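You operate a simulated robot arm through the tools that you are given. There is no shell and no other tool.

You run a simulated robot arm. Do the job below in one go: nothing can be reset, and whatever is moved stays where it is left.

## Task
Lower the magnet, lid the yellow plate, unclamp it and undock the fine bottle.
Fine: bottle on the pipette bench, plate left in the holder; push the feeder tray in, the green plate in it. Set down upright: fine bead bottle.
Where things are to end (x, y in the base frame): fine bead bottle within 60 mm of [660, 270].

The check looks at the end state, three seconds after you hand in, the way a careful person would. Anything else that was tipped, shoved, dropped, spilled or broken makes it a failure. Lids that push on must go on centred and level and be pressed home; caps that screw on are set level and turned clockwise until they are tight.

## Robot
A 7-joint arm with a two-finger parallel gripper, fixed in place. Base frame: the origin is on the floor under the middle of its stand, x ahead of it, y to its left, z up. Units: mm, rad, N and s.
It reaches about 1112 mm from its shoulder. Its first joint turns from -2.897 to 2.897 rad. Payload 3.43 kg.
The TCP is the grasp point between the finger pads, 34 mm short of the fingertips. In the tool frame z runs along the fingers and y along their closing line. Largest opening 128 mm; finger width 24, thickness 12; the body of the gripper, 48 by 130 mm, starts 96 mm behind the TCP.
Orientation is that of the tool frame in the base frame, as a unit quaternion [x, y, z, w]. With the fingers straight down and closing along the base's y, the tool's x points along the base's -x, its y along +y and its z along -z.

## Interface
- The arm moves only by the tool play_rows. Its argument "targets" is one flat list of numbers, 6 for each row, row after row: the shift along the tool's x, y, z in units of 25 mm (1.0 is 25 mm), then the turn, a rotation vector about the tool's x, y, z in units of 8 degrees (1.0 is 8 degrees). In form: [x, y, z, ax, ay, az, x, y, z, ax, ay, az, ...]. A call has 1 to 20 rows; each row shifts and turns the commanded pose from where the row before left it, along the tool's axes as they then stand. "hand" is the finger opening in mm, from 0 to 128, set as the call begins (left out, the last holds). A call with a number of a shift or a turn outside -1 to 1 is refused whole. Rows are played at 5 a second. More than 50 mm and 0.15 rad between two rows, or a gripper value outside its range, and nothing of the call is played. A pose out of reach is approached as far as the arm can. The call stops where the force on the tool passes 90 N (or 10 N more than at its start, if that is more) or the arm is blocked; 0.2 s more then pass. Each finger travels about 153 mm/s and halts on what it meets, pressing with about 41 N; the grip force reading is that of the motor and also rises with nothing between the fingers. The clock runs only during rows and for 0.2 s after the last one: add rows that do not move to give the fingers time. The reply holds the time, the measured pose of the TCP, the force on the tool along the base axes, the opening and the grip force, in the units named above and with some noise, with the torque about the TCP (base axes, N m) and any sound that the robot's microphone picked up.
- Cameras (640 x 400 px; columns grow to the right, rows downward): "scene" is fixed at [221, 500.7, 1606.8]; the picture's right is [-0.38, -0.93, 0.00], its down [-0.76, 0.31, -0.58] and it looks along [0.53, -0.22, -0.82] (base axes); focal length 364 px, centre (320, 200). "wrist" rides on the gripper at [76, -11, -160] in the tool frame; the picture's right is [0.15, 0.99, 0.00], its down [-0.88, 0.13, -0.46] and it looks along [-0.45, 0.07, 0.89] (tool axes); focal length 234 px, centre (320, 200). There is no depth. A picture from a camera that has moved, and an enlarged one, comes with that camera's place and axes in the base frame and with its lens.
- grab_frame(camera): a new picture of that camera. No time passes.
- enlarge(camera, box): a new picture of the part [left, top, right, bottom] of that camera's present view, enlarged. No time passes.
- finish_job(): hands the job in; it is judged then, once.

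Places have to be worked out from the pictures, the camera data and where the tool is seen. Open the gripper and draw the arm clear of the work before you hand the job in, unless the task says otherwise.

The tools are called after "Request:" as a command line: name --argument value ..., lists and objects as JSON in quotes. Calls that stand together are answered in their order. play_rows: Moves the arm, as the interface text tells. Its arguments: {"type":"object","properties":{"targets":{"type":"array","items":{"type":"number"}},"hand":{"type":"number"}},"required":["targets"]} The other tools are called the same way: grab_frame (camera) takes a picture; enlarge (camera, box) takes an enlarged picture of a part of a camera's view; finish_job () hands the job in.

At the start:

```text
time: 0.0
tcp_pos: [475.6, 116.5, 1231.9]
tcp_rot: [0.0, 1.0, 0.0, 0.0]
contact_force: [0.2, -0.1, 0.4]
moment: [-0.01, 0.0, 0.0]
opening: 128.0
gripper_force: 0.2
```

scene: 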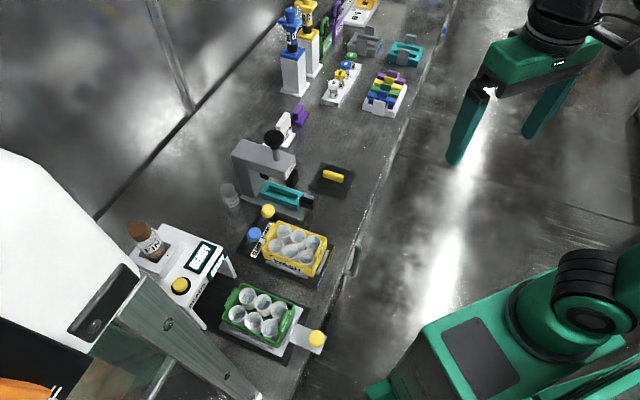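
wrist: 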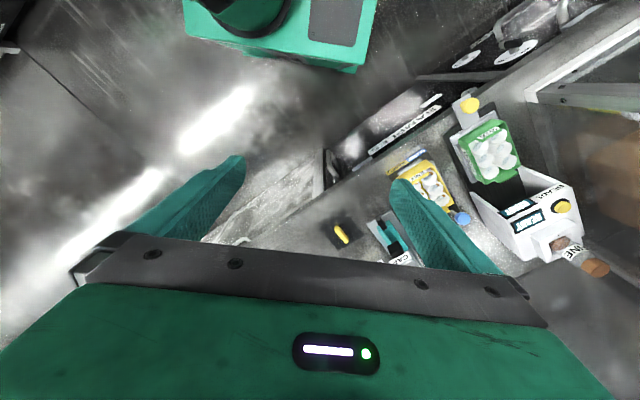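

I'll begin by enlarging parts of the scene to identify the objects before moving anything.

Request:
enlarge --camera "scene" --box '[200, 170, 360, 280]'

Request:
enlarge --camera "scene" --box '[100, 210, 340, 370]'

Request:
enlarge --camera "scene" --box '[210, 100, 370, 220]'

Request:
enlarge --camera "scene" --box '[260, 0, 460, 130]'

Request:
enlarge --camera "wrist" --box '[320, 70, 640, 290]'

```text
3.64 times, centred on (280, 225) of scene
camera zoom: at [221.0, 500.7, 1606.8], right [-0.38, -0.93, 0.0], down [-0.76, 0.31, -0.58], along [0.53, -0.22, -0.82], focal length 1324 px, centre (466, 109)
```

zoom: 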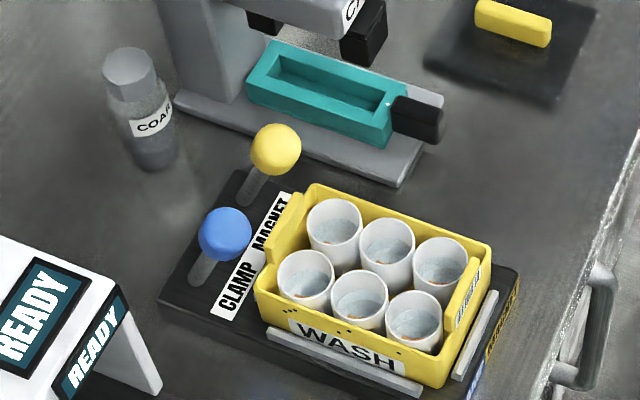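

```text
2.50 times, centred on (220, 290) of scene
camera zoom: at [221.0, 500.7, 1606.8], right [-0.38, -0.93, 0.0], down [-0.76, 0.31, -0.58], along [0.53, -0.22, -0.82], focal length 910 px, centre (570, -25)
```

zoom: 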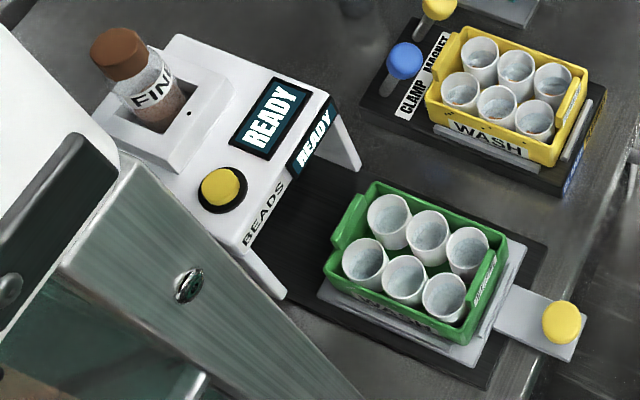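

```text
3.33 times, centred on (290, 160) of scene
camera zoom: at [221.0, 500.7, 1606.8], right [-0.38, -0.93, 0.0], down [-0.76, 0.31, -0.58], along [0.53, -0.22, -0.82], focal length 1214 px, centre (420, 333)
```

zoom: 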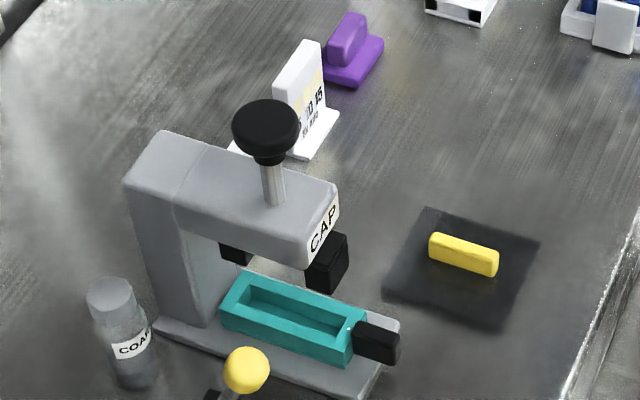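

```text
3.08 times, centred on (360, 65) of scene
camera zoom: at [221.0, 500.7, 1606.8], right [-0.38, -0.93, 0.0], down [-0.76, 0.31, -0.58], along [0.53, -0.22, -0.82], focal length 1121 px, centre (197, 615)
```

zoom: 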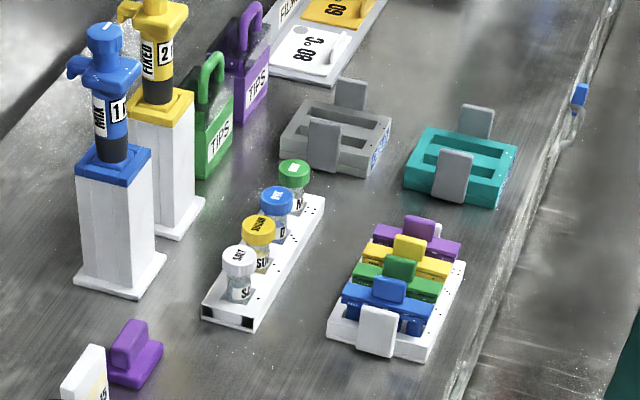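

```text
1.82 times, centred on (480, 180) of wrist
camera zoom: at [399.4, 104.2, 1393.0], right [-0.15, 0.99, 0.0], down [0.88, 0.13, 0.46], along [0.45, 0.07, -0.89], focal length 426 px, centre (29, 236)
```

zoom: 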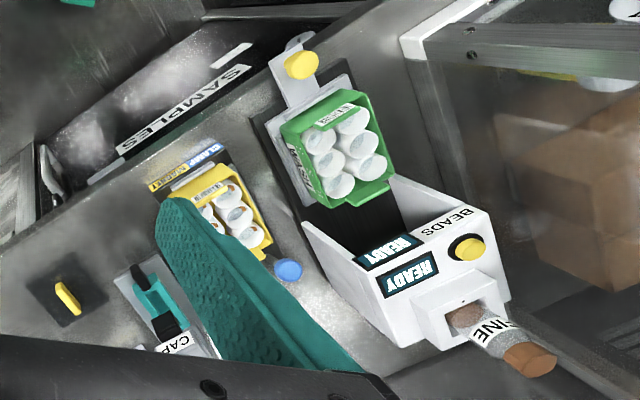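

The yellow handle triangulates near (788, 227, 821), the blue knob near (638, 484, 917) and the fine bottle's cap near (633, 669, 1057). I'll move the gripper, still high up, toward the plate holder to get a closer look.

Request:
play_rows --targets '[-0.25, 0.93, 0.1, 0, 0, 0, -0.25, 0.93, 0.1, 0, 0, 0, -0.25, 0.93, 0.1, 0, 0, 0, -0.25, 0.93, 0.1, 0, 0, 0, -0.25, 0.93, 0.1, 0, 0, 0, -0.25, 0.93, 0.1, 0, 0, 0, -0.25, 0.93, 0.1, 0, 0, 0, -0.25, 0.93, 0.1, 0, 0, 0, -0.25, 0.93, 0.1, 0, 0, 0, -0.25, 0.93, 0.1, 0, 0, 0, -0.25, 0.93, 0.1, 0, 0, 0, -0.25, 0.93, 0.1, 0, 0, 0]' --hand 128

Request:
grab_frame --camera "wrist"

Request:
grab_frame --camera "scene"

```text
time: 2.8
tcp_pos: [182.6, 398.7, 1217.6]
tcp_rot: [-0.344, 0.939, 0.001, 0.012]
contact_force: [1.7, -0.8, 0.1]
moment: [0.08, 0.1, 0.02]
opening: 128.0
gripper_force: 0.1
out of reach, approached as far as the arm can: row 8, 9, 10, 11, 12
stopped in row 12: the arm was blocked; the commanded pose is now the measured one
```

```text
taken
camera wrist: at [127.1, 340.1, 1375.9], right [-0.75, 0.66, -0.01], down [0.58, 0.66, 0.48], along [0.32, 0.35, -0.88], focal length 234 px, centre (320, 200)
```

wrist: 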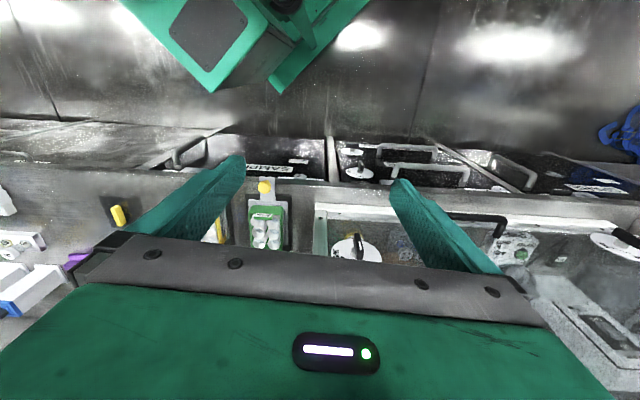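

```text
taken
```

scene: 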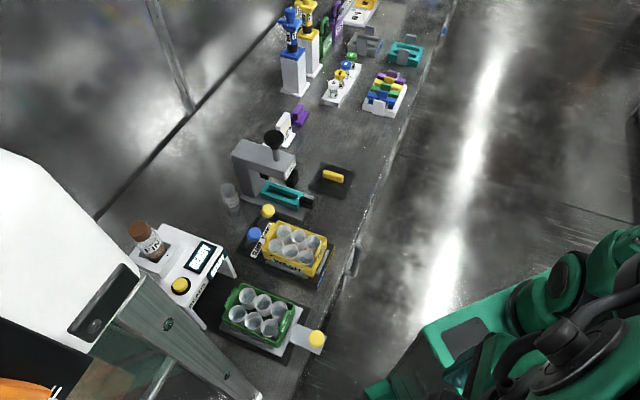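

That high pose was out of reach and the arm stopped near (183, 399, 1218) with the hand turned. The bench looks set at about 45°, so I'll square the hand to it, go lower and move over in front of the plate holder.

Request:
play_rows --targets '[0, 0, 0.8, -0.046, 0.166, -0.59, 0, 0, 0.8, 0, 0, 0, 0, 0, 0.8, 0, 0, 0, 0, 0, 0.8, 0, 0, 0, 0, -0.9, 0.3, 0, 0, 0, 0, -0.9, 0.3, 0, 0, 0, 0, -0.9, 0.3, 0, 0, 0, 0, -0.9, 0.3, 0, 0, 0, -0.3, -0.9, 0, 0, 0, 0, -0.3, -0.9, 0, 0, 0, 0, -0.3, -0.9, 0, 0, 0, 0, -0.3, -0.9, 0, 0, 0, 0, -0.3, -0.9, 0, 0, 0, 0, -0.3, -0.9, 0, 0, 0, 0, -0.3, -0.9, 0, 0, 0, 0]'

Request:
grab_frame --camera "wrist"

Request:
grab_frame --camera "scene"

```text
time: 6.0
tcp_pos: [395.8, 258.0, 1107.4]
tcp_rot: [-0.382, 0.924, -0.001, 0.001]
contact_force: [0.3, -0.5, -0.5]
moment: [0.01, -0.02, -0.02]
opening: 128.0
gripper_force: 0.0
```

```text
taken
camera wrist: at [349.3, 196.4, 1268.2], right [-0.8, 0.6, 0.0], down [0.53, 0.71, 0.46], along [0.27, 0.37, -0.89], focal length 234 px, centre (320, 200)
```

wrist: 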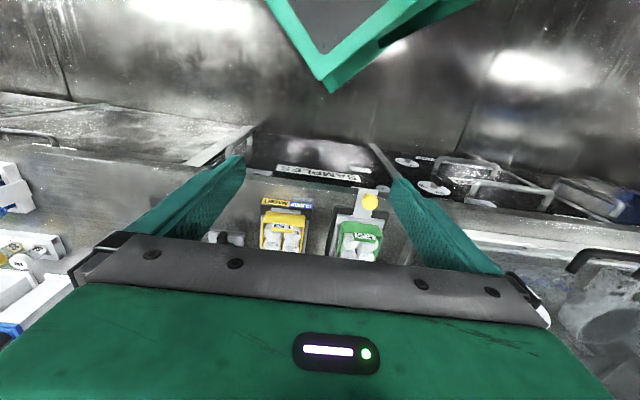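

```text
taken
```

scene: 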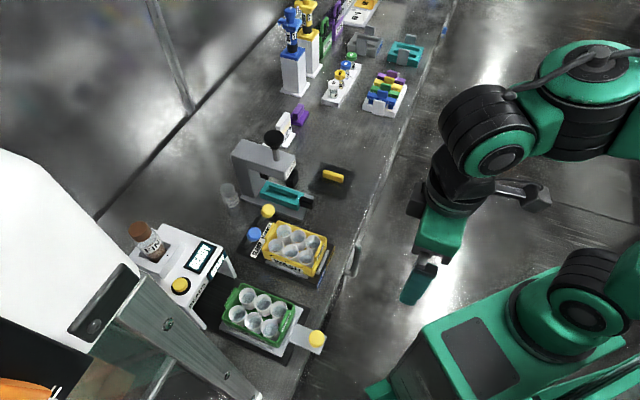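

The hand is now aligned at (396, 258, 1107) and the bench geometry fits. I'll move it forward over the plate holder, staying high, to read the labels and levers.

Request:
play_rows --targets '[-0.9, -0.16, 0.1, 0, 0, 0, -0.9, -0.16, 0.1, 0, 0, 0, -0.9, -0.16, 0.1, 0, 0, 0, -0.9, -0.16, 0.1, 0, 0, 0, -0.9, -0.16, 0.1, 0, 0, 0, -0.9, -0.16, 0.1, 0, 0, 0, -0.9, -0.16, 0.1, 0, 0, 0, -0.9, -0.16, 0.1, 0, 0, 0, -0.9, -0.16, 0.1, 0, 0, 0, -0.9, -0.16, 0.1, 0, 0, 0]'

Request:
grab_frame --camera "wrist"

Request:
enlarge --camera "wrist" --box '[180, 60, 420, 240]'

```text
time: 8.2
tcp_pos: [582.4, 389.9, 1083.4]
tcp_rot: [-0.383, 0.924, -0.001, 0.001]
contact_force: [-0.7, -0.3, 0.2]
moment: [-0.01, -0.01, 0.02]
opening: 128.1
gripper_force: 0.0
```

```text
taken
camera wrist: at [534.9, 328.9, 1243.6], right [-0.8, 0.6, 0.0], down [0.53, 0.71, 0.46], along [0.27, 0.37, -0.89], focal length 234 px, centre (320, 200)
```

wrist: 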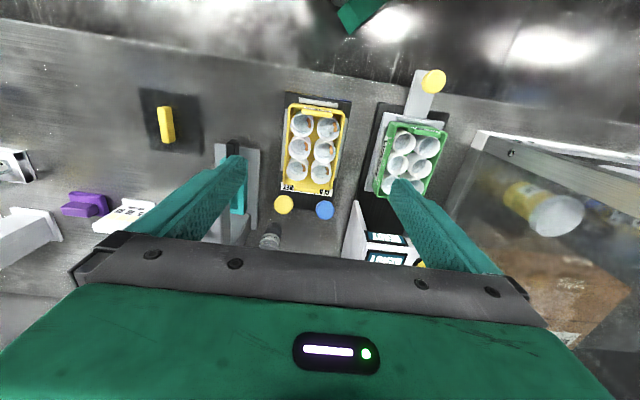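

```text
2.22 times, centred on (300, 150) of wrist
camera zoom: at [534.9, 328.9, 1243.6], right [-0.8, 0.6, 0.0], down [0.53, 0.71, 0.46], along [0.27, 0.37, -0.89], focal length 520 px, centre (364, 311)
```

zoom: 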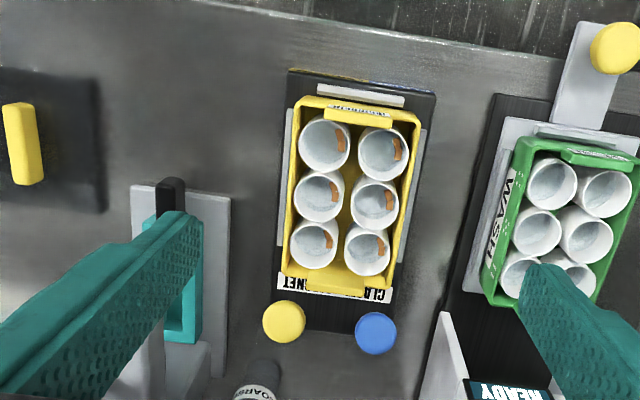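

I can now see the holder, its two knobs, the lid-like object and the feeder. I'll enlarge the labels and the lever area.

Request:
enlarge --camera "wrist" --box '[270, 80, 360, 140]'

Request:
enlarge --camera "wrist" --box '[260, 170, 360, 236]'

Request:
enlarge --camera "wrist" --box '[120, 70, 260, 160]'

Request:
enlarge --camera "scene" --box '[240, 200, 310, 250]'

Request:
enlarge --camera "scene" --box '[280, 220, 350, 290]'

```text
6.67 times, centred on (315, 110) of wrist
camera zoom: at [534.9, 328.9, 1243.6], right [-0.8, 0.6, 0.0], down [0.53, 0.71, 0.46], along [0.27, 0.37, -0.89], focal length 1561 px, centre (353, 800)
```

zoom: 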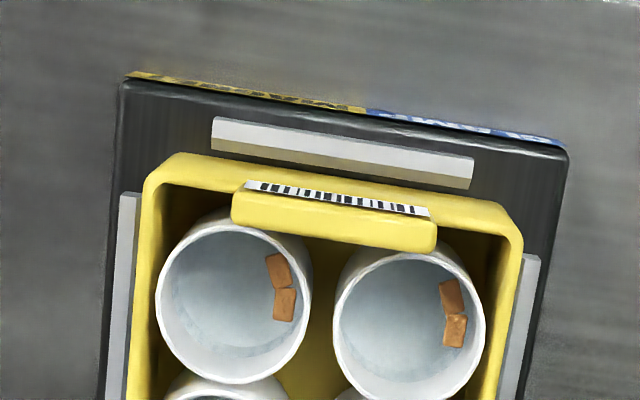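

```text
6.06 times, centred on (310, 203) of wrist
camera zoom: at [534.9, 328.9, 1243.6], right [-0.8, 0.6, 0.0], down [0.53, 0.71, 0.46], along [0.27, 0.37, -0.89], focal length 1419 px, centre (381, 182)
```

zoom: 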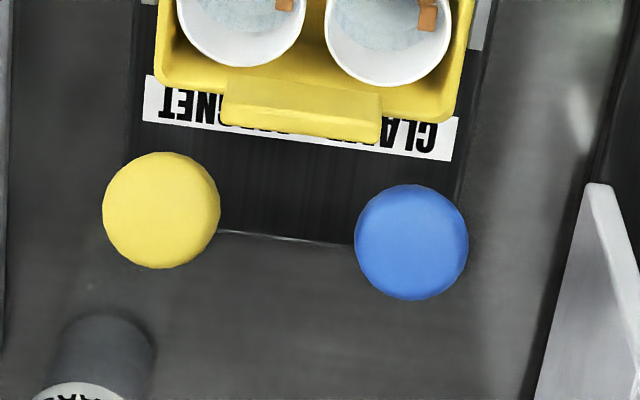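

```text
4.44 times, centred on (190, 115) of wrist
camera zoom: at [534.9, 328.9, 1243.6], right [-0.8, 0.6, 0.0], down [0.53, 0.71, 0.46], along [0.27, 0.37, -0.89], focal length 1041 px, centre (898, 578)
```

zoom: 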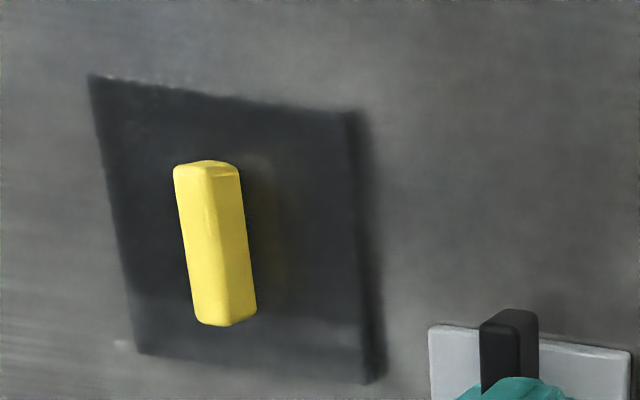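

```text
8.00 times, centred on (275, 225) of scene
camera zoom: at [221.0, 500.7, 1606.8], right [-0.38, -0.93, 0.0], down [-0.76, 0.31, -0.58], along [0.53, -0.22, -0.82], focal length 2914 px, centre (680, 0)
```

zoom: 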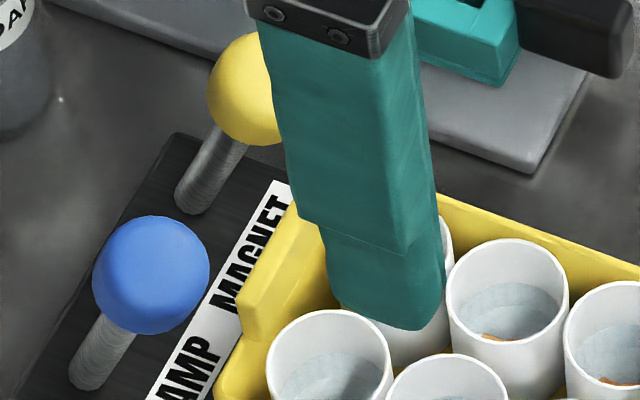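

```text
5.71 times, centred on (315, 255) of scene
camera zoom: at [221.0, 500.7, 1606.8], right [-0.38, -0.93, 0.0], down [-0.76, 0.31, -0.58], along [0.53, -0.22, -0.82], focal length 2081 px, centre (349, -114)
```

zoom: 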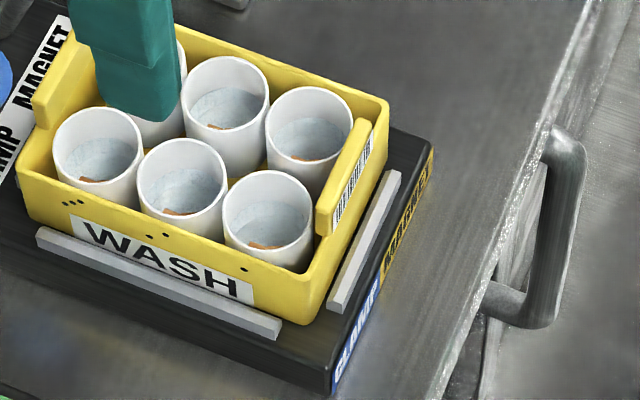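

The dark square with the yellow handle could be the lid, but so could one of the coloured pieces in the rack at the far end. I'll move right along the bench, still high, to look at both.

Request:
play_rows --targets '[0.2, -0.9, 0, 0, 0, 0, 0.2, -0.9, 0, 0, 0, 0, 0.2, -0.9, 0, 0, 0, 0, 0.2, -0.9, 0, 0, 0, 0, 0.2, -0.9, 0, 0, 0, 0, 0.2, -0.9, 0, 0, 0, 0, 0.2, -0.9, 0, 0, 0, 0, 0.2, -0.9, 0, 0, 0, 0, 0.2, -0.9, 0, 0, 0, 0, 0.2, -0.9, 0, 0, 0, 0, 0.2, -0.9, 0, 0, 0, 0]'

Request:
grab_frame --camera "wrist"

Request:
enlarge --camera "wrist" --box '[0, 60, 160, 240]'

Request:
enlarge --camera "wrist" --box '[220, 80, 400, 240]'

```text
time: 10.6
tcp_pos: [719.0, 173.5, 1084.2]
tcp_rot: [-0.382, 0.924, 0.0, 0.001]
contact_force: [-0.9, -0.2, 0.9]
moment: [-0.03, -0.01, -0.01]
opening: 128.1
gripper_force: 0.0
```

```text
taken
camera wrist: at [672.0, 113.1, 1244.2], right [-0.8, 0.6, 0.0], down [0.53, 0.71, 0.46], along [0.27, 0.37, -0.89], focal length 234 px, centre (320, 200)
```

wrist: 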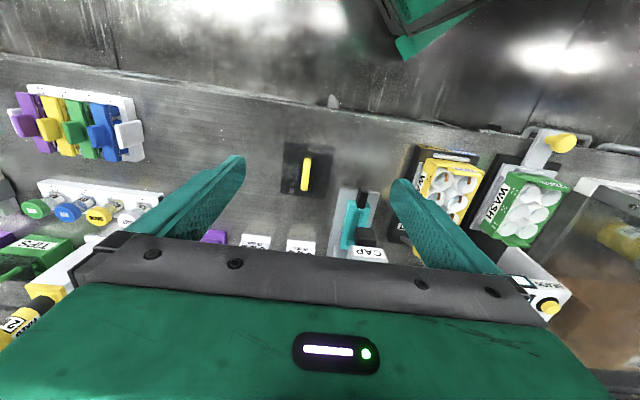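

```text
2.22 times, centred on (80, 150) of wrist
camera zoom: at [672.0, 113.1, 1244.2], right [-0.8, 0.6, 0.0], down [0.53, 0.71, 0.46], along [0.27, 0.37, -0.89], focal length 520 px, centre (853, 311)
```

zoom: 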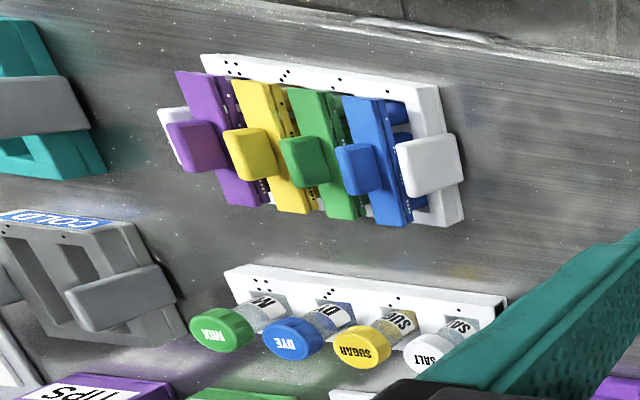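

```text
2.50 times, centred on (310, 160) of wrist
camera zoom: at [672.0, 113.1, 1244.2], right [-0.8, 0.6, 0.0], down [0.53, 0.71, 0.46], along [0.27, 0.37, -0.89], focal length 585 px, centre (345, 300)
```

zoom: 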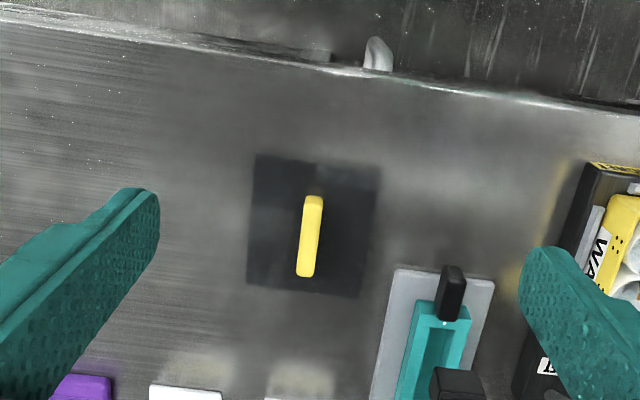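

The rack holds strip pieces rather than plate lids. The dark square (about 97 × 111 mm) with the yellow bar would fit between the yellow plate's end tabs, so I take that to be the lid. Next I'll go back to the holder and tilt the hand outward to see the levers and the dispenser from the front.

Request:
play_rows --targets '[0, 0.9, 0, 0, 0, 0, 0, 0.9, 0, 0, 0, 0, 0, 0.9, 0, 0, 0, 0, 0, 0.9, 0, 0, 0, 0, 0, 0.9, 0, 0, 0, 0, 0, 0.9, 0, 0, 0, 0, 0, 0.9, 0, 0, 0, 0, 0, 0.9, 0, 0, 0, 0, 0, 0.9, 0, 0, 0, 0, 0, 0.9, 0, 0, 0, 0, 0, 0.8, 0.5, 0, 0, 0, 0, 0, 1, 0, -1, 0, 0, 0, 0, 0, -1, 0, 0, 0, 0, 0, -1, 0, 0, 0, 0, 0, -1, 0, 0, 0, 0, 0, -1, 0]'

Request:
grab_frame --camera "wrist"

Request:
grab_frame --camera "scene"

```text
time: 14.0
tcp_pos: [546.7, 348.0, 1046.3]
tcp_rot: [-0.359, 0.868, 0.13, 0.318]
contact_force: [0.4, -0.6, 0.1]
moment: [0.0, 0.0, -0.03]
opening: 127.7
gripper_force: 0.1
```

```text
taken
camera wrist: at [439.6, 227.2, 1119.7], right [-0.78, 0.62, -0.1], down [0.17, 0.36, 0.92], along [0.6, 0.7, -0.39], focal length 234 px, centre (320, 200)
```

wrist: 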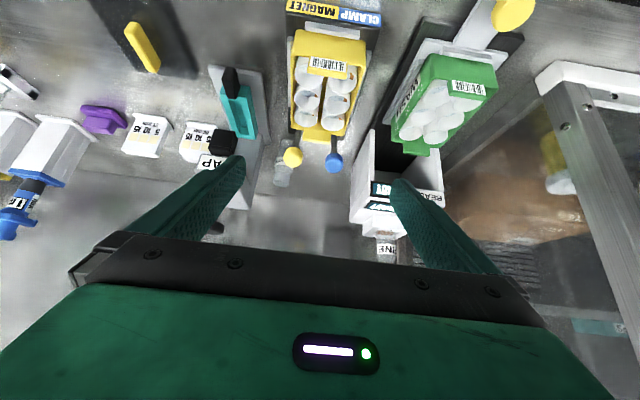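

```text
taken
```

scene: 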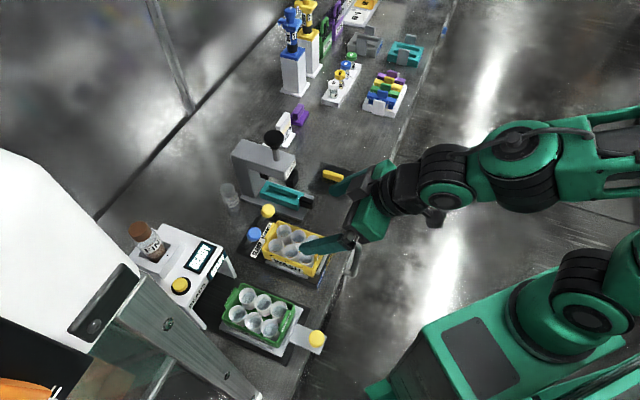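

The picture is upside down (world up points down in it), but both levers and the front labels are visible. I'll enlarge them.

Request:
enlarge --camera "wrist" --box '[260, 0, 400, 90]'

Request:
enlarge --camera "wrist" --box '[260, 110, 370, 190]'

Request:
enlarge --camera "wrist" --box '[330, 120, 470, 260]'

Request:
enlarge --camera "wrist" --box '[80, 0, 240, 100]'

```text
4.44 times, centred on (330, 45) of wrist
camera zoom: at [439.6, 227.2, 1119.7], right [-0.78, 0.62, -0.1], down [0.17, 0.36, 0.92], along [0.6, 0.7, -0.39], focal length 1041 px, centre (276, 889)
```

zoom: 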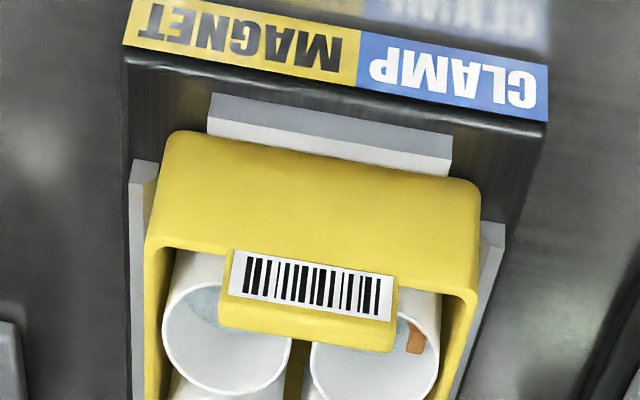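

```text
5.00 times, centred on (315, 150) of wrist
camera zoom: at [439.6, 227.2, 1119.7], right [-0.78, 0.62, -0.1], down [0.17, 0.36, 0.92], along [0.6, 0.7, -0.39], focal length 1171 px, centre (345, 450)
```

zoom: 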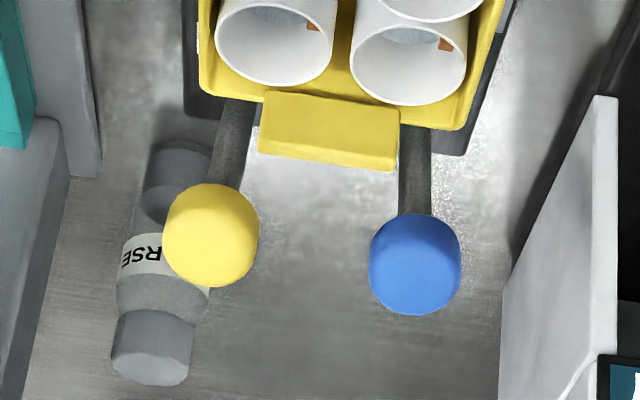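

```text
2.86 times, centred on (400, 190) of wrist
camera zoom: at [439.6, 227.2, 1119.7], right [-0.78, 0.62, -0.1], down [0.17, 0.36, 0.92], along [0.6, 0.7, -0.39], focal length 669 px, centre (91, 229)
```

zoom: 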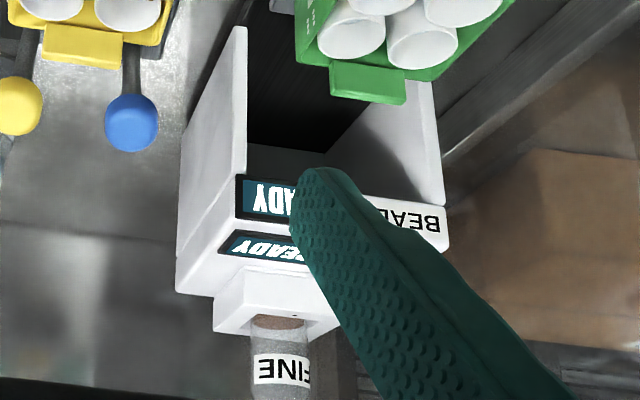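

```text
4.00 times, centred on (160, 50) of wrist
camera zoom: at [439.6, 227.2, 1119.7], right [-0.78, 0.62, -0.1], down [0.17, 0.36, 0.92], along [0.6, 0.7, -0.39], focal length 937 px, centre (960, 800)
```

zoom: 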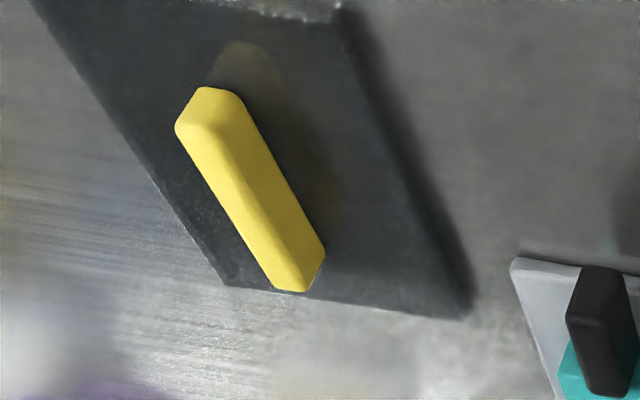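

Both knobs lean toward the front, and the front plate reads CLAMP (blue) and MAGNET (yellow). Next I'll move left and tilt the hand further to look at the dispenser and the docked bottle from the front, staying well right of the enclosure post near u ≈ −165.

Request:
play_rows --targets '[-0.3, 0.67, 0.07, 0, 0, 0, -0.3, 0.67, 0.07, 0, 0, 0, -0.3, 0.67, 0.07, 0, 0, 0, -0.3, 0.67, 0.07, 0, 0, 0, -0.3, 0.67, 0.07, 0, 0, 0, -0.3, 0.67, 0.07, 0, 0, 0, -0.3, 0.67, 0.07, 0, 0, 0, -0.3, 0.67, 0.07, 0, 0, 0, -0.3, 0.67, 0.07, 0, 0, 0, -0.3, 0.67, 0.07, 0, 0, 0, 0, 0, 0, 0, -0.8, 0, 0, 0, 0, 0, -0.8, 0, 0, 0, 0, 0, -0.9, 0]'

Request:
grab_frame --camera "wrist"

Request:
grab_frame --camera "scene"

Request:
enlarge --camera "wrist" --box '[220, 100, 420, 240]'

```text
time: 16.8
tcp_pos: [476.8, 515.5, 1079.0]
tcp_rot: [-0.33, 0.8, 0.191, 0.464]
contact_force: [0.0, -0.2, -0.3]
moment: [0.02, -0.02, 0.0]
opening: 128.0
gripper_force: 0.0
```

```text
taken
camera wrist: at [359.1, 383.6, 1093.7], right [-0.75, 0.65, -0.13], down [-0.06, 0.12, 0.99], along [0.66, 0.75, -0.05], focal length 234 px, centre (320, 200)
```

wrist: 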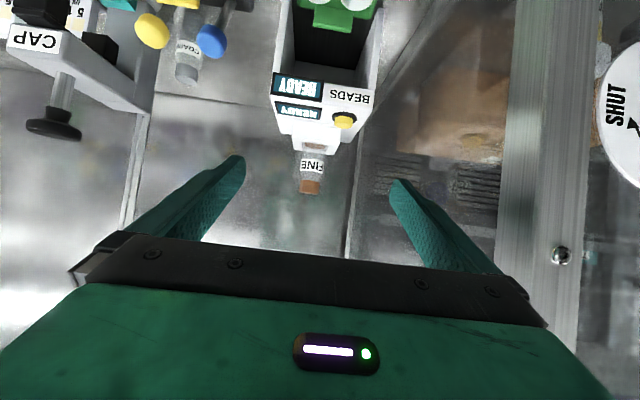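

```text
taken
```

scene: 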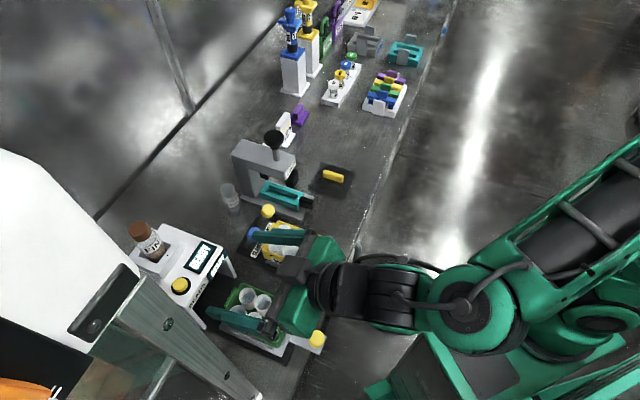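

```text
2.86 times, centred on (320, 170) of wrist
camera zoom: at [359.1, 383.6, 1093.7], right [-0.75, 0.65, -0.13], down [-0.06, 0.12, 0.99], along [0.66, 0.75, -0.05], focal length 669 px, centre (320, 286)
```

zoom: 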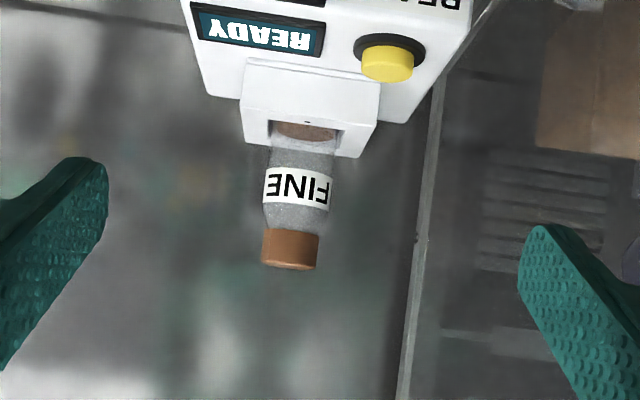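

The fine bottle stands upright in a notched dock, with its cap at about u −24, w 925, z 1052; it should lift straight up. I'll start with the magnet lever: close the fingers, tilt a little more and line up in front of the yellow knob, still high.

Request:
play_rows --targets '[0, 0, 0, 0, -1, 0, 0, -0.9, 0, 0, 0, 0, 0, -0.9, 0, 0, 0, 0, 0, -0.9, 0, 0, 0, 0, 0, -0.9, 0, 0, 0, 0, 0, -0.9, 0, 0, 0, 0, 0, -0.9, 0, 0, 0, 0, 0, -0.9, 0, 0, 0, 0, 0, -0.9, 0, 0, 0, 0, 0, -0.88, 0, 0, 0, 0, 0.6, 0, 0, 0, 0, 0, 0.6, 0, 0, 0, 0, 0]' --hand 0

Request:
grab_frame --camera "wrist"

Request:
grab_frame --camera "scene"

```text
time: 19.4
tcp_pos: [611.8, 363.8, 1054.0]
tcp_rot: [-0.317, 0.765, 0.214, 0.518]
contact_force: [0.3, -0.7, 0.2]
moment: [-0.01, -0.02, 0.01]
opening: 0.0
gripper_force: 32.7
```

```text
taken
camera wrist: at [494.3, 231.5, 1042.4], right [-0.74, 0.66, -0.14], down [-0.16, 0.03, 0.99], along [0.66, 0.75, 0.09], focal length 234 px, centre (320, 200)
```

wrist: 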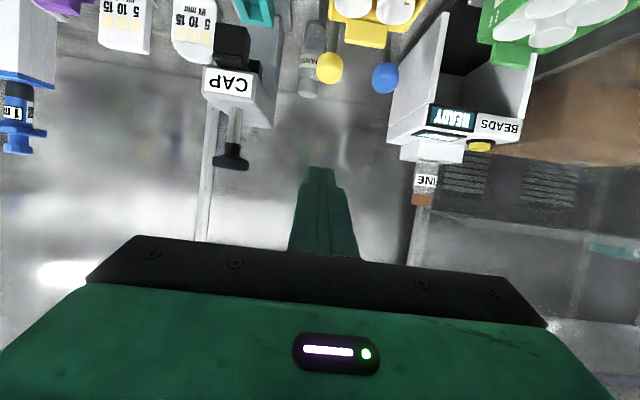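

```text
taken
```

scene: 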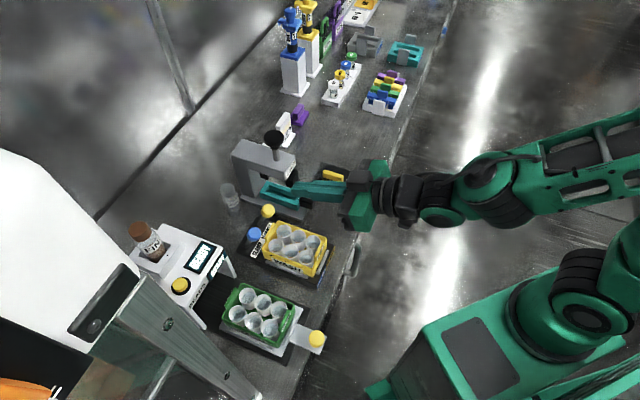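

The hand is at u 175, w 690, z 1054 with the fingers closed, and the yellow knob sits at about u 176, w 792, z 916. I'll lower it to just in front of the knob.

Request:
play_rows --targets '[0.7, -0.01, 0.3, 0, 0, 0, 0.7, -0.01, 0.3, 0, 0, 0, 0.7, -0.01, 0.3, 0, 0, 0, 0.7, -0.01, 0.3, 0, 0, 0, 0.7, -0.01, 0.4, 0, 0, 0, 0.57, -0.01, 0.4, 0, 0, 0]'

Request:
grab_frame --camera "wrist"

Request:
enlarge --camera "scene" --box '[220, 160, 360, 260]'

Request:
enlarge --camera "wrist" --box '[240, 100, 400, 220]'

```text
time: 20.8
tcp_pos: [620.8, 369.4, 940.1]
tcp_rot: [-0.316, 0.765, 0.213, 0.519]
contact_force: [0.3, -0.9, -1.1]
moment: [0.0, 0.0, -0.01]
opening: 0.0
gripper_force: 32.6
```

```text
taken
camera wrist: at [502.9, 237.3, 929.6], right [-0.74, 0.66, -0.14], down [-0.16, 0.03, 0.99], along [0.66, 0.75, 0.09], focal length 234 px, centre (320, 200)
```

wrist: 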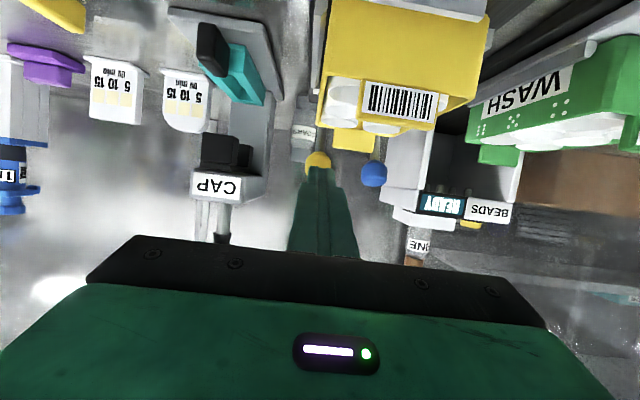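

```text
4.00 times, centred on (290, 210) of scene
camera zoom: at [221.0, 500.7, 1606.8], right [-0.38, -0.93, 0.0], down [-0.76, 0.31, -0.58], along [0.53, -0.22, -0.82], focal length 1457 px, centre (440, 160)
```

zoom: 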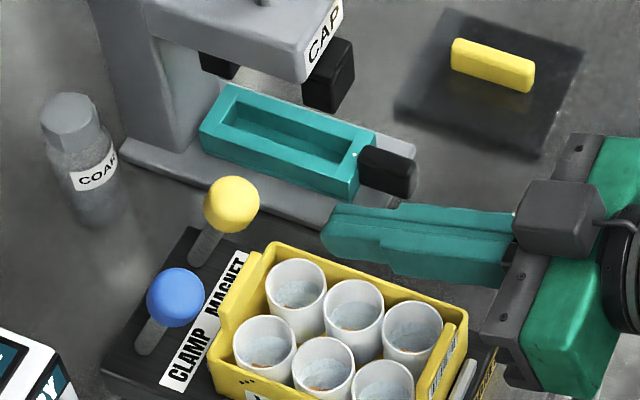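

```text
3.33 times, centred on (320, 160) of wrist
camera zoom: at [502.9, 237.3, 929.6], right [-0.74, 0.66, -0.14], down [-0.16, 0.03, 0.99], along [0.66, 0.75, 0.09], focal length 781 px, centre (320, 333)
```

zoom: 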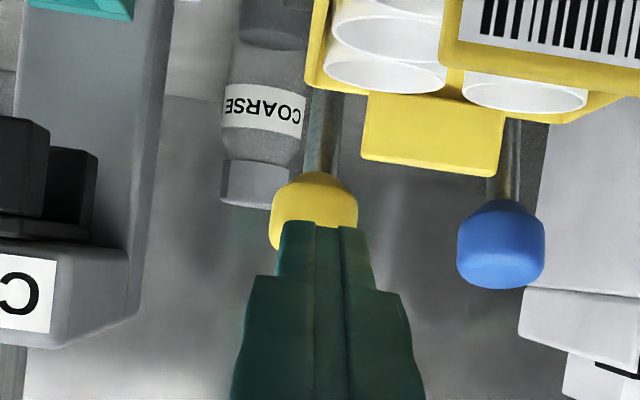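

The finger tips are in line with the yellow knob (knob at u≈178, w≈793, z≈914). I'll drop 8 mm and push toward the back in small steps, watching the force.

Request:
play_rows --targets '[0.3, -0.01, 0.12, 0, 0, 0, -0.1875, 0, 0.4635, 0, 0, 0, -0.1875, 0, 0.4635, 0, 0, 0, -0.1875, 0, 0.4635, 0, 0, 0, -0.1875, 0, 0.4635, 0, 0, 0, -0.1875, 0, 0.4635, 0, 0, 0]'

Request:
enlarge --camera "scene" --box '[220, 160, 360, 260]'

```text
time: 22.2
tcp_pos: [664.5, 414.2, 931.7]
tcp_rot: [-0.317, 0.765, 0.214, 0.518]
contact_force: [-0.7, -1.3, 2.4]
moment: [0.03, -0.02, 0.0]
opening: 0.0
gripper_force: 33.4
```

```text
4.00 times, centred on (290, 210) of scene
camera zoom: at [221.0, 500.7, 1606.8], right [-0.38, -0.93, 0.0], down [-0.76, 0.31, -0.58], along [0.53, -0.22, -0.82], focal length 1457 px, centre (440, 160)
```

zoom: 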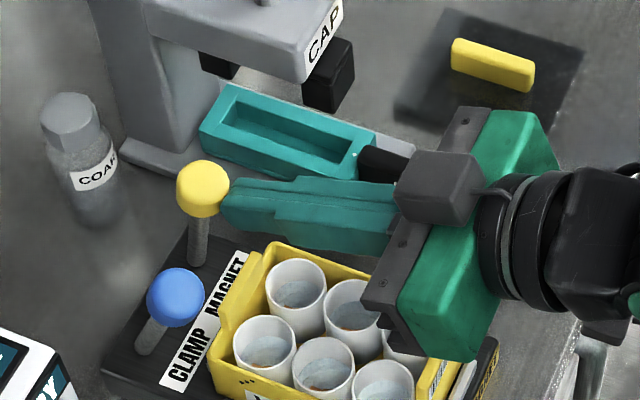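

The yellow lever is swinging back with almost no resistance. I'll keep pushing in small steps.

Request:
play_rows --targets '[-0.1875, 0, 0.4635, 0, 0, 0, -0.1875, 0, 0.4635, 0, 0, 0, -0.1875, 0, 0.4635, 0, 0, 0]'

Request:
enlarge --camera "scene" --box '[220, 160, 360, 260]'

```text
time: 23.0
tcp_pos: [689.9, 439.9, 932.5]
tcp_rot: [-0.317, 0.765, 0.214, 0.518]
contact_force: [-0.7, 0.0, 0.4]
moment: [-0.01, -0.03, -0.01]
opening: 0.0
gripper_force: 33.1
```

```text
4.00 times, centred on (290, 210) of scene
camera zoom: at [221.0, 500.7, 1606.8], right [-0.38, -0.93, 0.0], down [-0.76, 0.31, -0.58], along [0.53, -0.22, -0.82], focal length 1457 px, centre (440, 160)
```

zoom: 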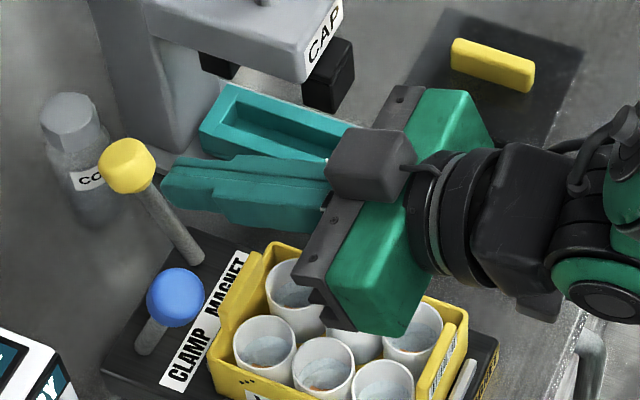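

The yellow lever snapped over to the back, so the magnet is down. I'll back away, rise and turn the hand vertical for the lid.

Request:
play_rows --targets '[0, 0, -1, 0, 0, 0, 0, 0, -1, 0, 0, 0, 0, 0, -1, 0, 0, 0, 0, 0, -1, 0, 0, 0, -0.927, 0, -0.375, 0, 0, 0, -0.927, 0, -0.375, 0, 0, 0, -0.927, 0, -0.375, 0, 0, 0, 0, 0, 0, 0, 0.947, 0, 0, 0, 0, 0, 0.947, 0, 0, 0, 0, 0, 0.947, 0, 0, 0, 0, 0, 0.947, 0, 0, 0, 0, 0, 0.947, 0, 0, 0, 0, 0, 0.947, 0, 0, 0, 0, 0, 0.947, 0, 0, 0, 0, 0, 0.947, 0, 0, 0, 0, 0, 0.949, 0]'

Request:
grab_frame --camera "wrist"

Request:
enlarge --camera "scene" --box '[220, 170, 360, 280]'

```text
time: 26.4
tcp_pos: [623.8, 374.8, 1045.1]
tcp_rot: [-0.382, 0.924, -0.001, -0.002]
contact_force: [0.1, 0.4, -0.1]
moment: [0.05, -0.02, 0.0]
opening: 0.1
gripper_force: 33.0
```

```text
taken
camera wrist: at [576.8, 313.9, 1204.9], right [-0.8, 0.6, 0.0], down [0.53, 0.72, 0.45], along [0.27, 0.36, -0.89], focal length 234 px, centre (320, 200)
```

wrist: 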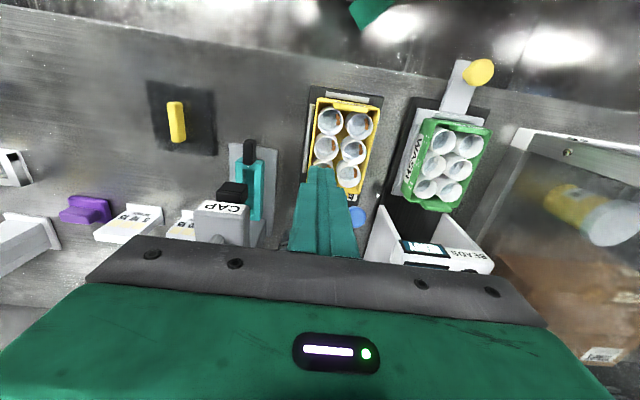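

```text
3.64 times, centred on (290, 225) of scene
camera zoom: at [221.0, 500.7, 1606.8], right [-0.38, -0.93, 0.0], down [-0.76, 0.31, -0.58], along [0.53, -0.22, -0.82], focal length 1324 px, centre (429, 109)
```

zoom: 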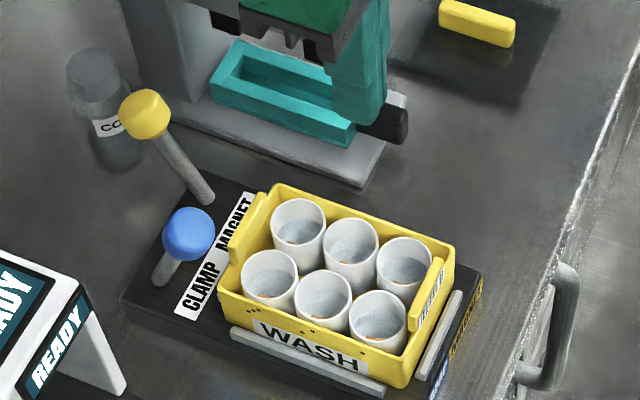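

The magnet lever is fully back and the plate is undisturbed. I'll open the fingers and move in front of the lid at medium height for a close look.

Request:
play_rows --targets '[0.88, 0, 0, 0, 0, 0, 0.88, 0, 0, 0, 0, 0, 0.88, 0, 0, 0, 0, 0, 0, -0.9, 0, 0, 0, 0, 0, -0.9, 0, 0, 0, 0, 0, -0.9, 0, 0, 0, 0, 0, -0.9, 0, 0, 0, 0, 0, -0.9, 0, 0, 0, 0, 0, -0.9, 0, 0, 0, 0, 0, -0.9, 0, 0, 0, 0, 0, -0.9, 0, 0, 0, 0, 0, -0.9, 0, 0, 0, 0, 0, -0.8, 0, 0, 0, 0, 0, 0, 0.9, 0, 0, 0, 0, 0, 0.9, 0, 0, 0, 0, 0, 0.9, 0, 0, 0, 0, 0, 0.9, 0, 0, 0]' --hand 128

Request:
grab_frame --camera "wrist"

Request:
enlarge --camera "wrist" --box '[230, 110, 410, 240]'

```text
time: 30.0
tcp_pos: [734.1, 171.4, 955.4]
tcp_rot: [-0.381, 0.924, -0.001, 0.0]
contact_force: [0.1, 0.1, 0.1]
moment: [0.02, -0.02, -0.01]
opening: 128.1
gripper_force: 0.1
```

```text
taken
camera wrist: at [686.9, 110.4, 1115.3], right [-0.8, 0.6, 0.0], down [0.53, 0.71, 0.45], along [0.27, 0.36, -0.89], focal length 234 px, centre (320, 200)
```

wrist: 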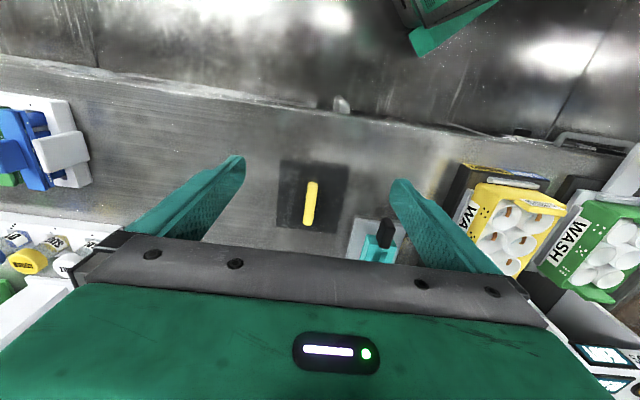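

```text
3.08 times, centred on (320, 175) of wrist
camera zoom: at [686.9, 110.4, 1115.3], right [-0.8, 0.6, 0.0], down [0.53, 0.71, 0.45], along [0.27, 0.36, -0.89], focal length 720 px, centre (320, 277)
```

zoom: 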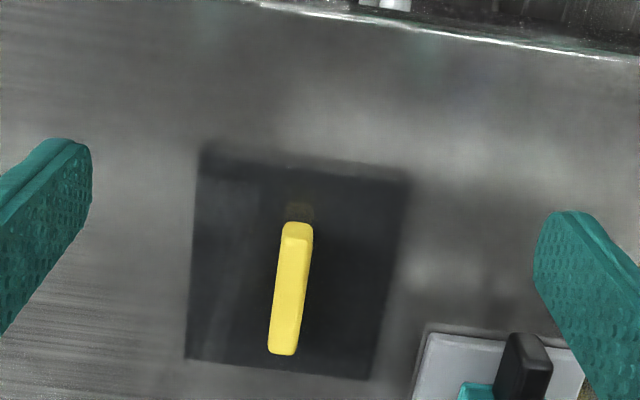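

The lid spans about w 668–780 and u 348–446 (113 × 98 mm), with the handle centred near u 398, w 722. I'll take a matching view over the yellow plate to measure its rim and tabs.

Request:
play_rows --targets '[0, 0, -0.9, 0, 0, 0, 0, 0, -0.9, 0, 0, 0, 0, 0.9, -0.4, 0, 0, 0, 0, 0.9, 0, 0, 0, 0, 0, 0.9, 0, 0, 0, 0, 0, 0.9, 0, 0, 0, 0, 0, 0.9, 0, 0, 0, 0, 0, 0.9, 0, 0, 0, 0, 0, 0.9, 0, 0, 0, 0, 0, 0.9, 0, 0, 0, 0, 0, 0.9, 0, 0, 0, 0, 0, 0.9, 0, 0, 0, 0, 0, 0.9, 0, 0, 0, 0, 0, 0.3, 0, 0, 0, 0]'

Request:
grab_frame --camera "wrist"

Request:
enlarge --camera "wrist" --box '[250, 110, 400, 230]'

```text
time: 33.0
tcp_pos: [553.7, 351.5, 1011.1]
tcp_rot: [-0.382, 0.924, -0.001, 0.001]
contact_force: [-0.4, 0.6, 0.1]
moment: [-0.01, 0.01, 0.03]
opening: 128.1
gripper_force: 0.0
```

```text
taken
camera wrist: at [506.6, 291.2, 1170.8], right [-0.8, 0.6, 0.0], down [0.53, 0.71, 0.45], along [0.27, 0.36, -0.89], focal length 234 px, centre (320, 200)
```

wrist: 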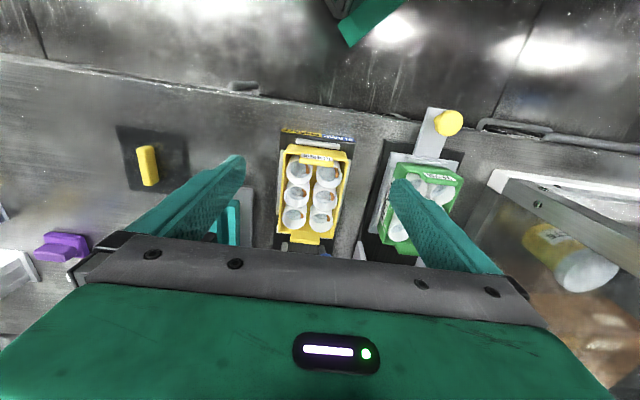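

```text
3.33 times, centred on (325, 170) of wrist
camera zoom: at [506.6, 291.2, 1170.8], right [-0.8, 0.6, 0.0], down [0.53, 0.71, 0.45], along [0.27, 0.36, -0.89], focal length 781 px, centre (303, 300)
```

zoom: 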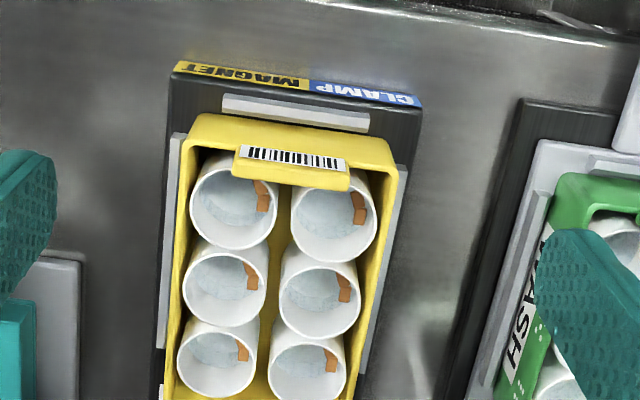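

I need a more top-down view of the plate's rim and tabs, so I'll move forward 70 mm at the same height.

Request:
play_rows --targets '[-0.9, 0, 0, 0, 0, 0, -0.95, 0, 0, 0, 0, 0, -0.95, 0, 0, 0, 0, 0]'

Request:
enlarge --camera "wrist" --box '[245, 80, 395, 215]'

Request:
enlarge --camera "wrist" --box '[270, 80, 380, 150]'

Request:
enlarge --camera "wrist" --box '[260, 140, 370, 215]'

```text
time: 33.8
tcp_pos: [603.1, 399.6, 1010.6]
tcp_rot: [-0.381, 0.924, 0.0, -0.001]
contact_force: [0.3, 0.0, 0.4]
moment: [-0.03, -0.02, 0.0]
opening: 127.9
gripper_force: 0.0
```

```text
2.96 times, centred on (320, 148) of wrist
camera zoom: at [557.2, 339.3, 1171.2], right [-0.8, 0.6, 0.0], down [0.53, 0.72, 0.45], along [0.27, 0.36, -0.89], focal length 694 px, centre (320, 356)
```

zoom: 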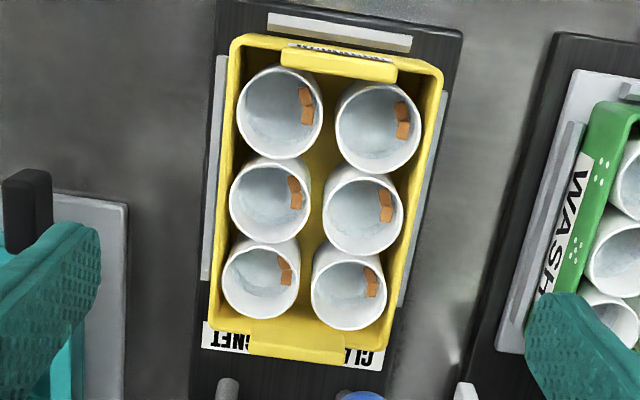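

```text
5.71 times, centred on (325, 115) of wrist
camera zoom: at [557.2, 339.3, 1171.2], right [-0.8, 0.6, 0.0], down [0.53, 0.72, 0.45], along [0.27, 0.36, -0.89], focal length 1338 px, centre (291, 686)
```

zoom: 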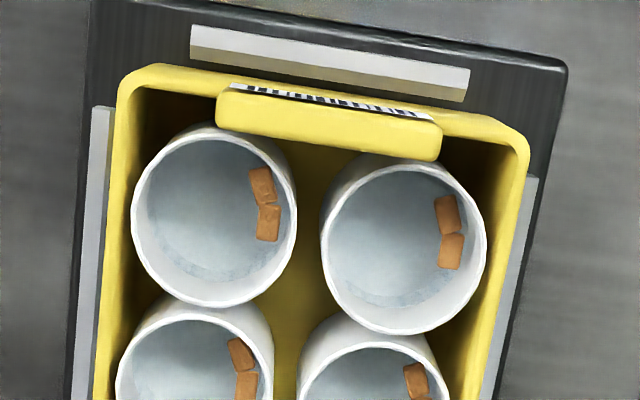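

```text
5.33 times, centred on (315, 178) of wrist
camera zoom: at [557.2, 339.3, 1171.2], right [-0.8, 0.6, 0.0], down [0.53, 0.72, 0.45], along [0.27, 0.36, -0.89], focal length 1249 px, centre (347, 320)
```

zoom: 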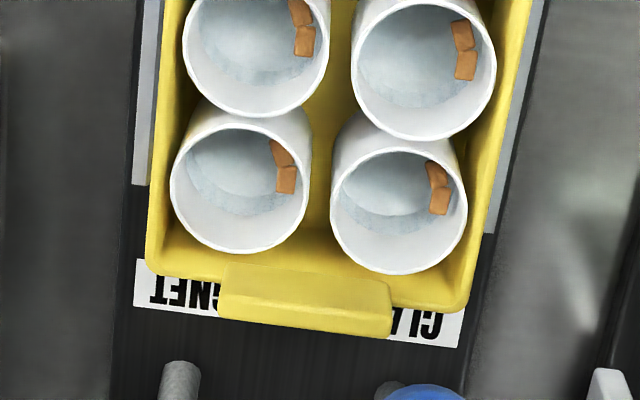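

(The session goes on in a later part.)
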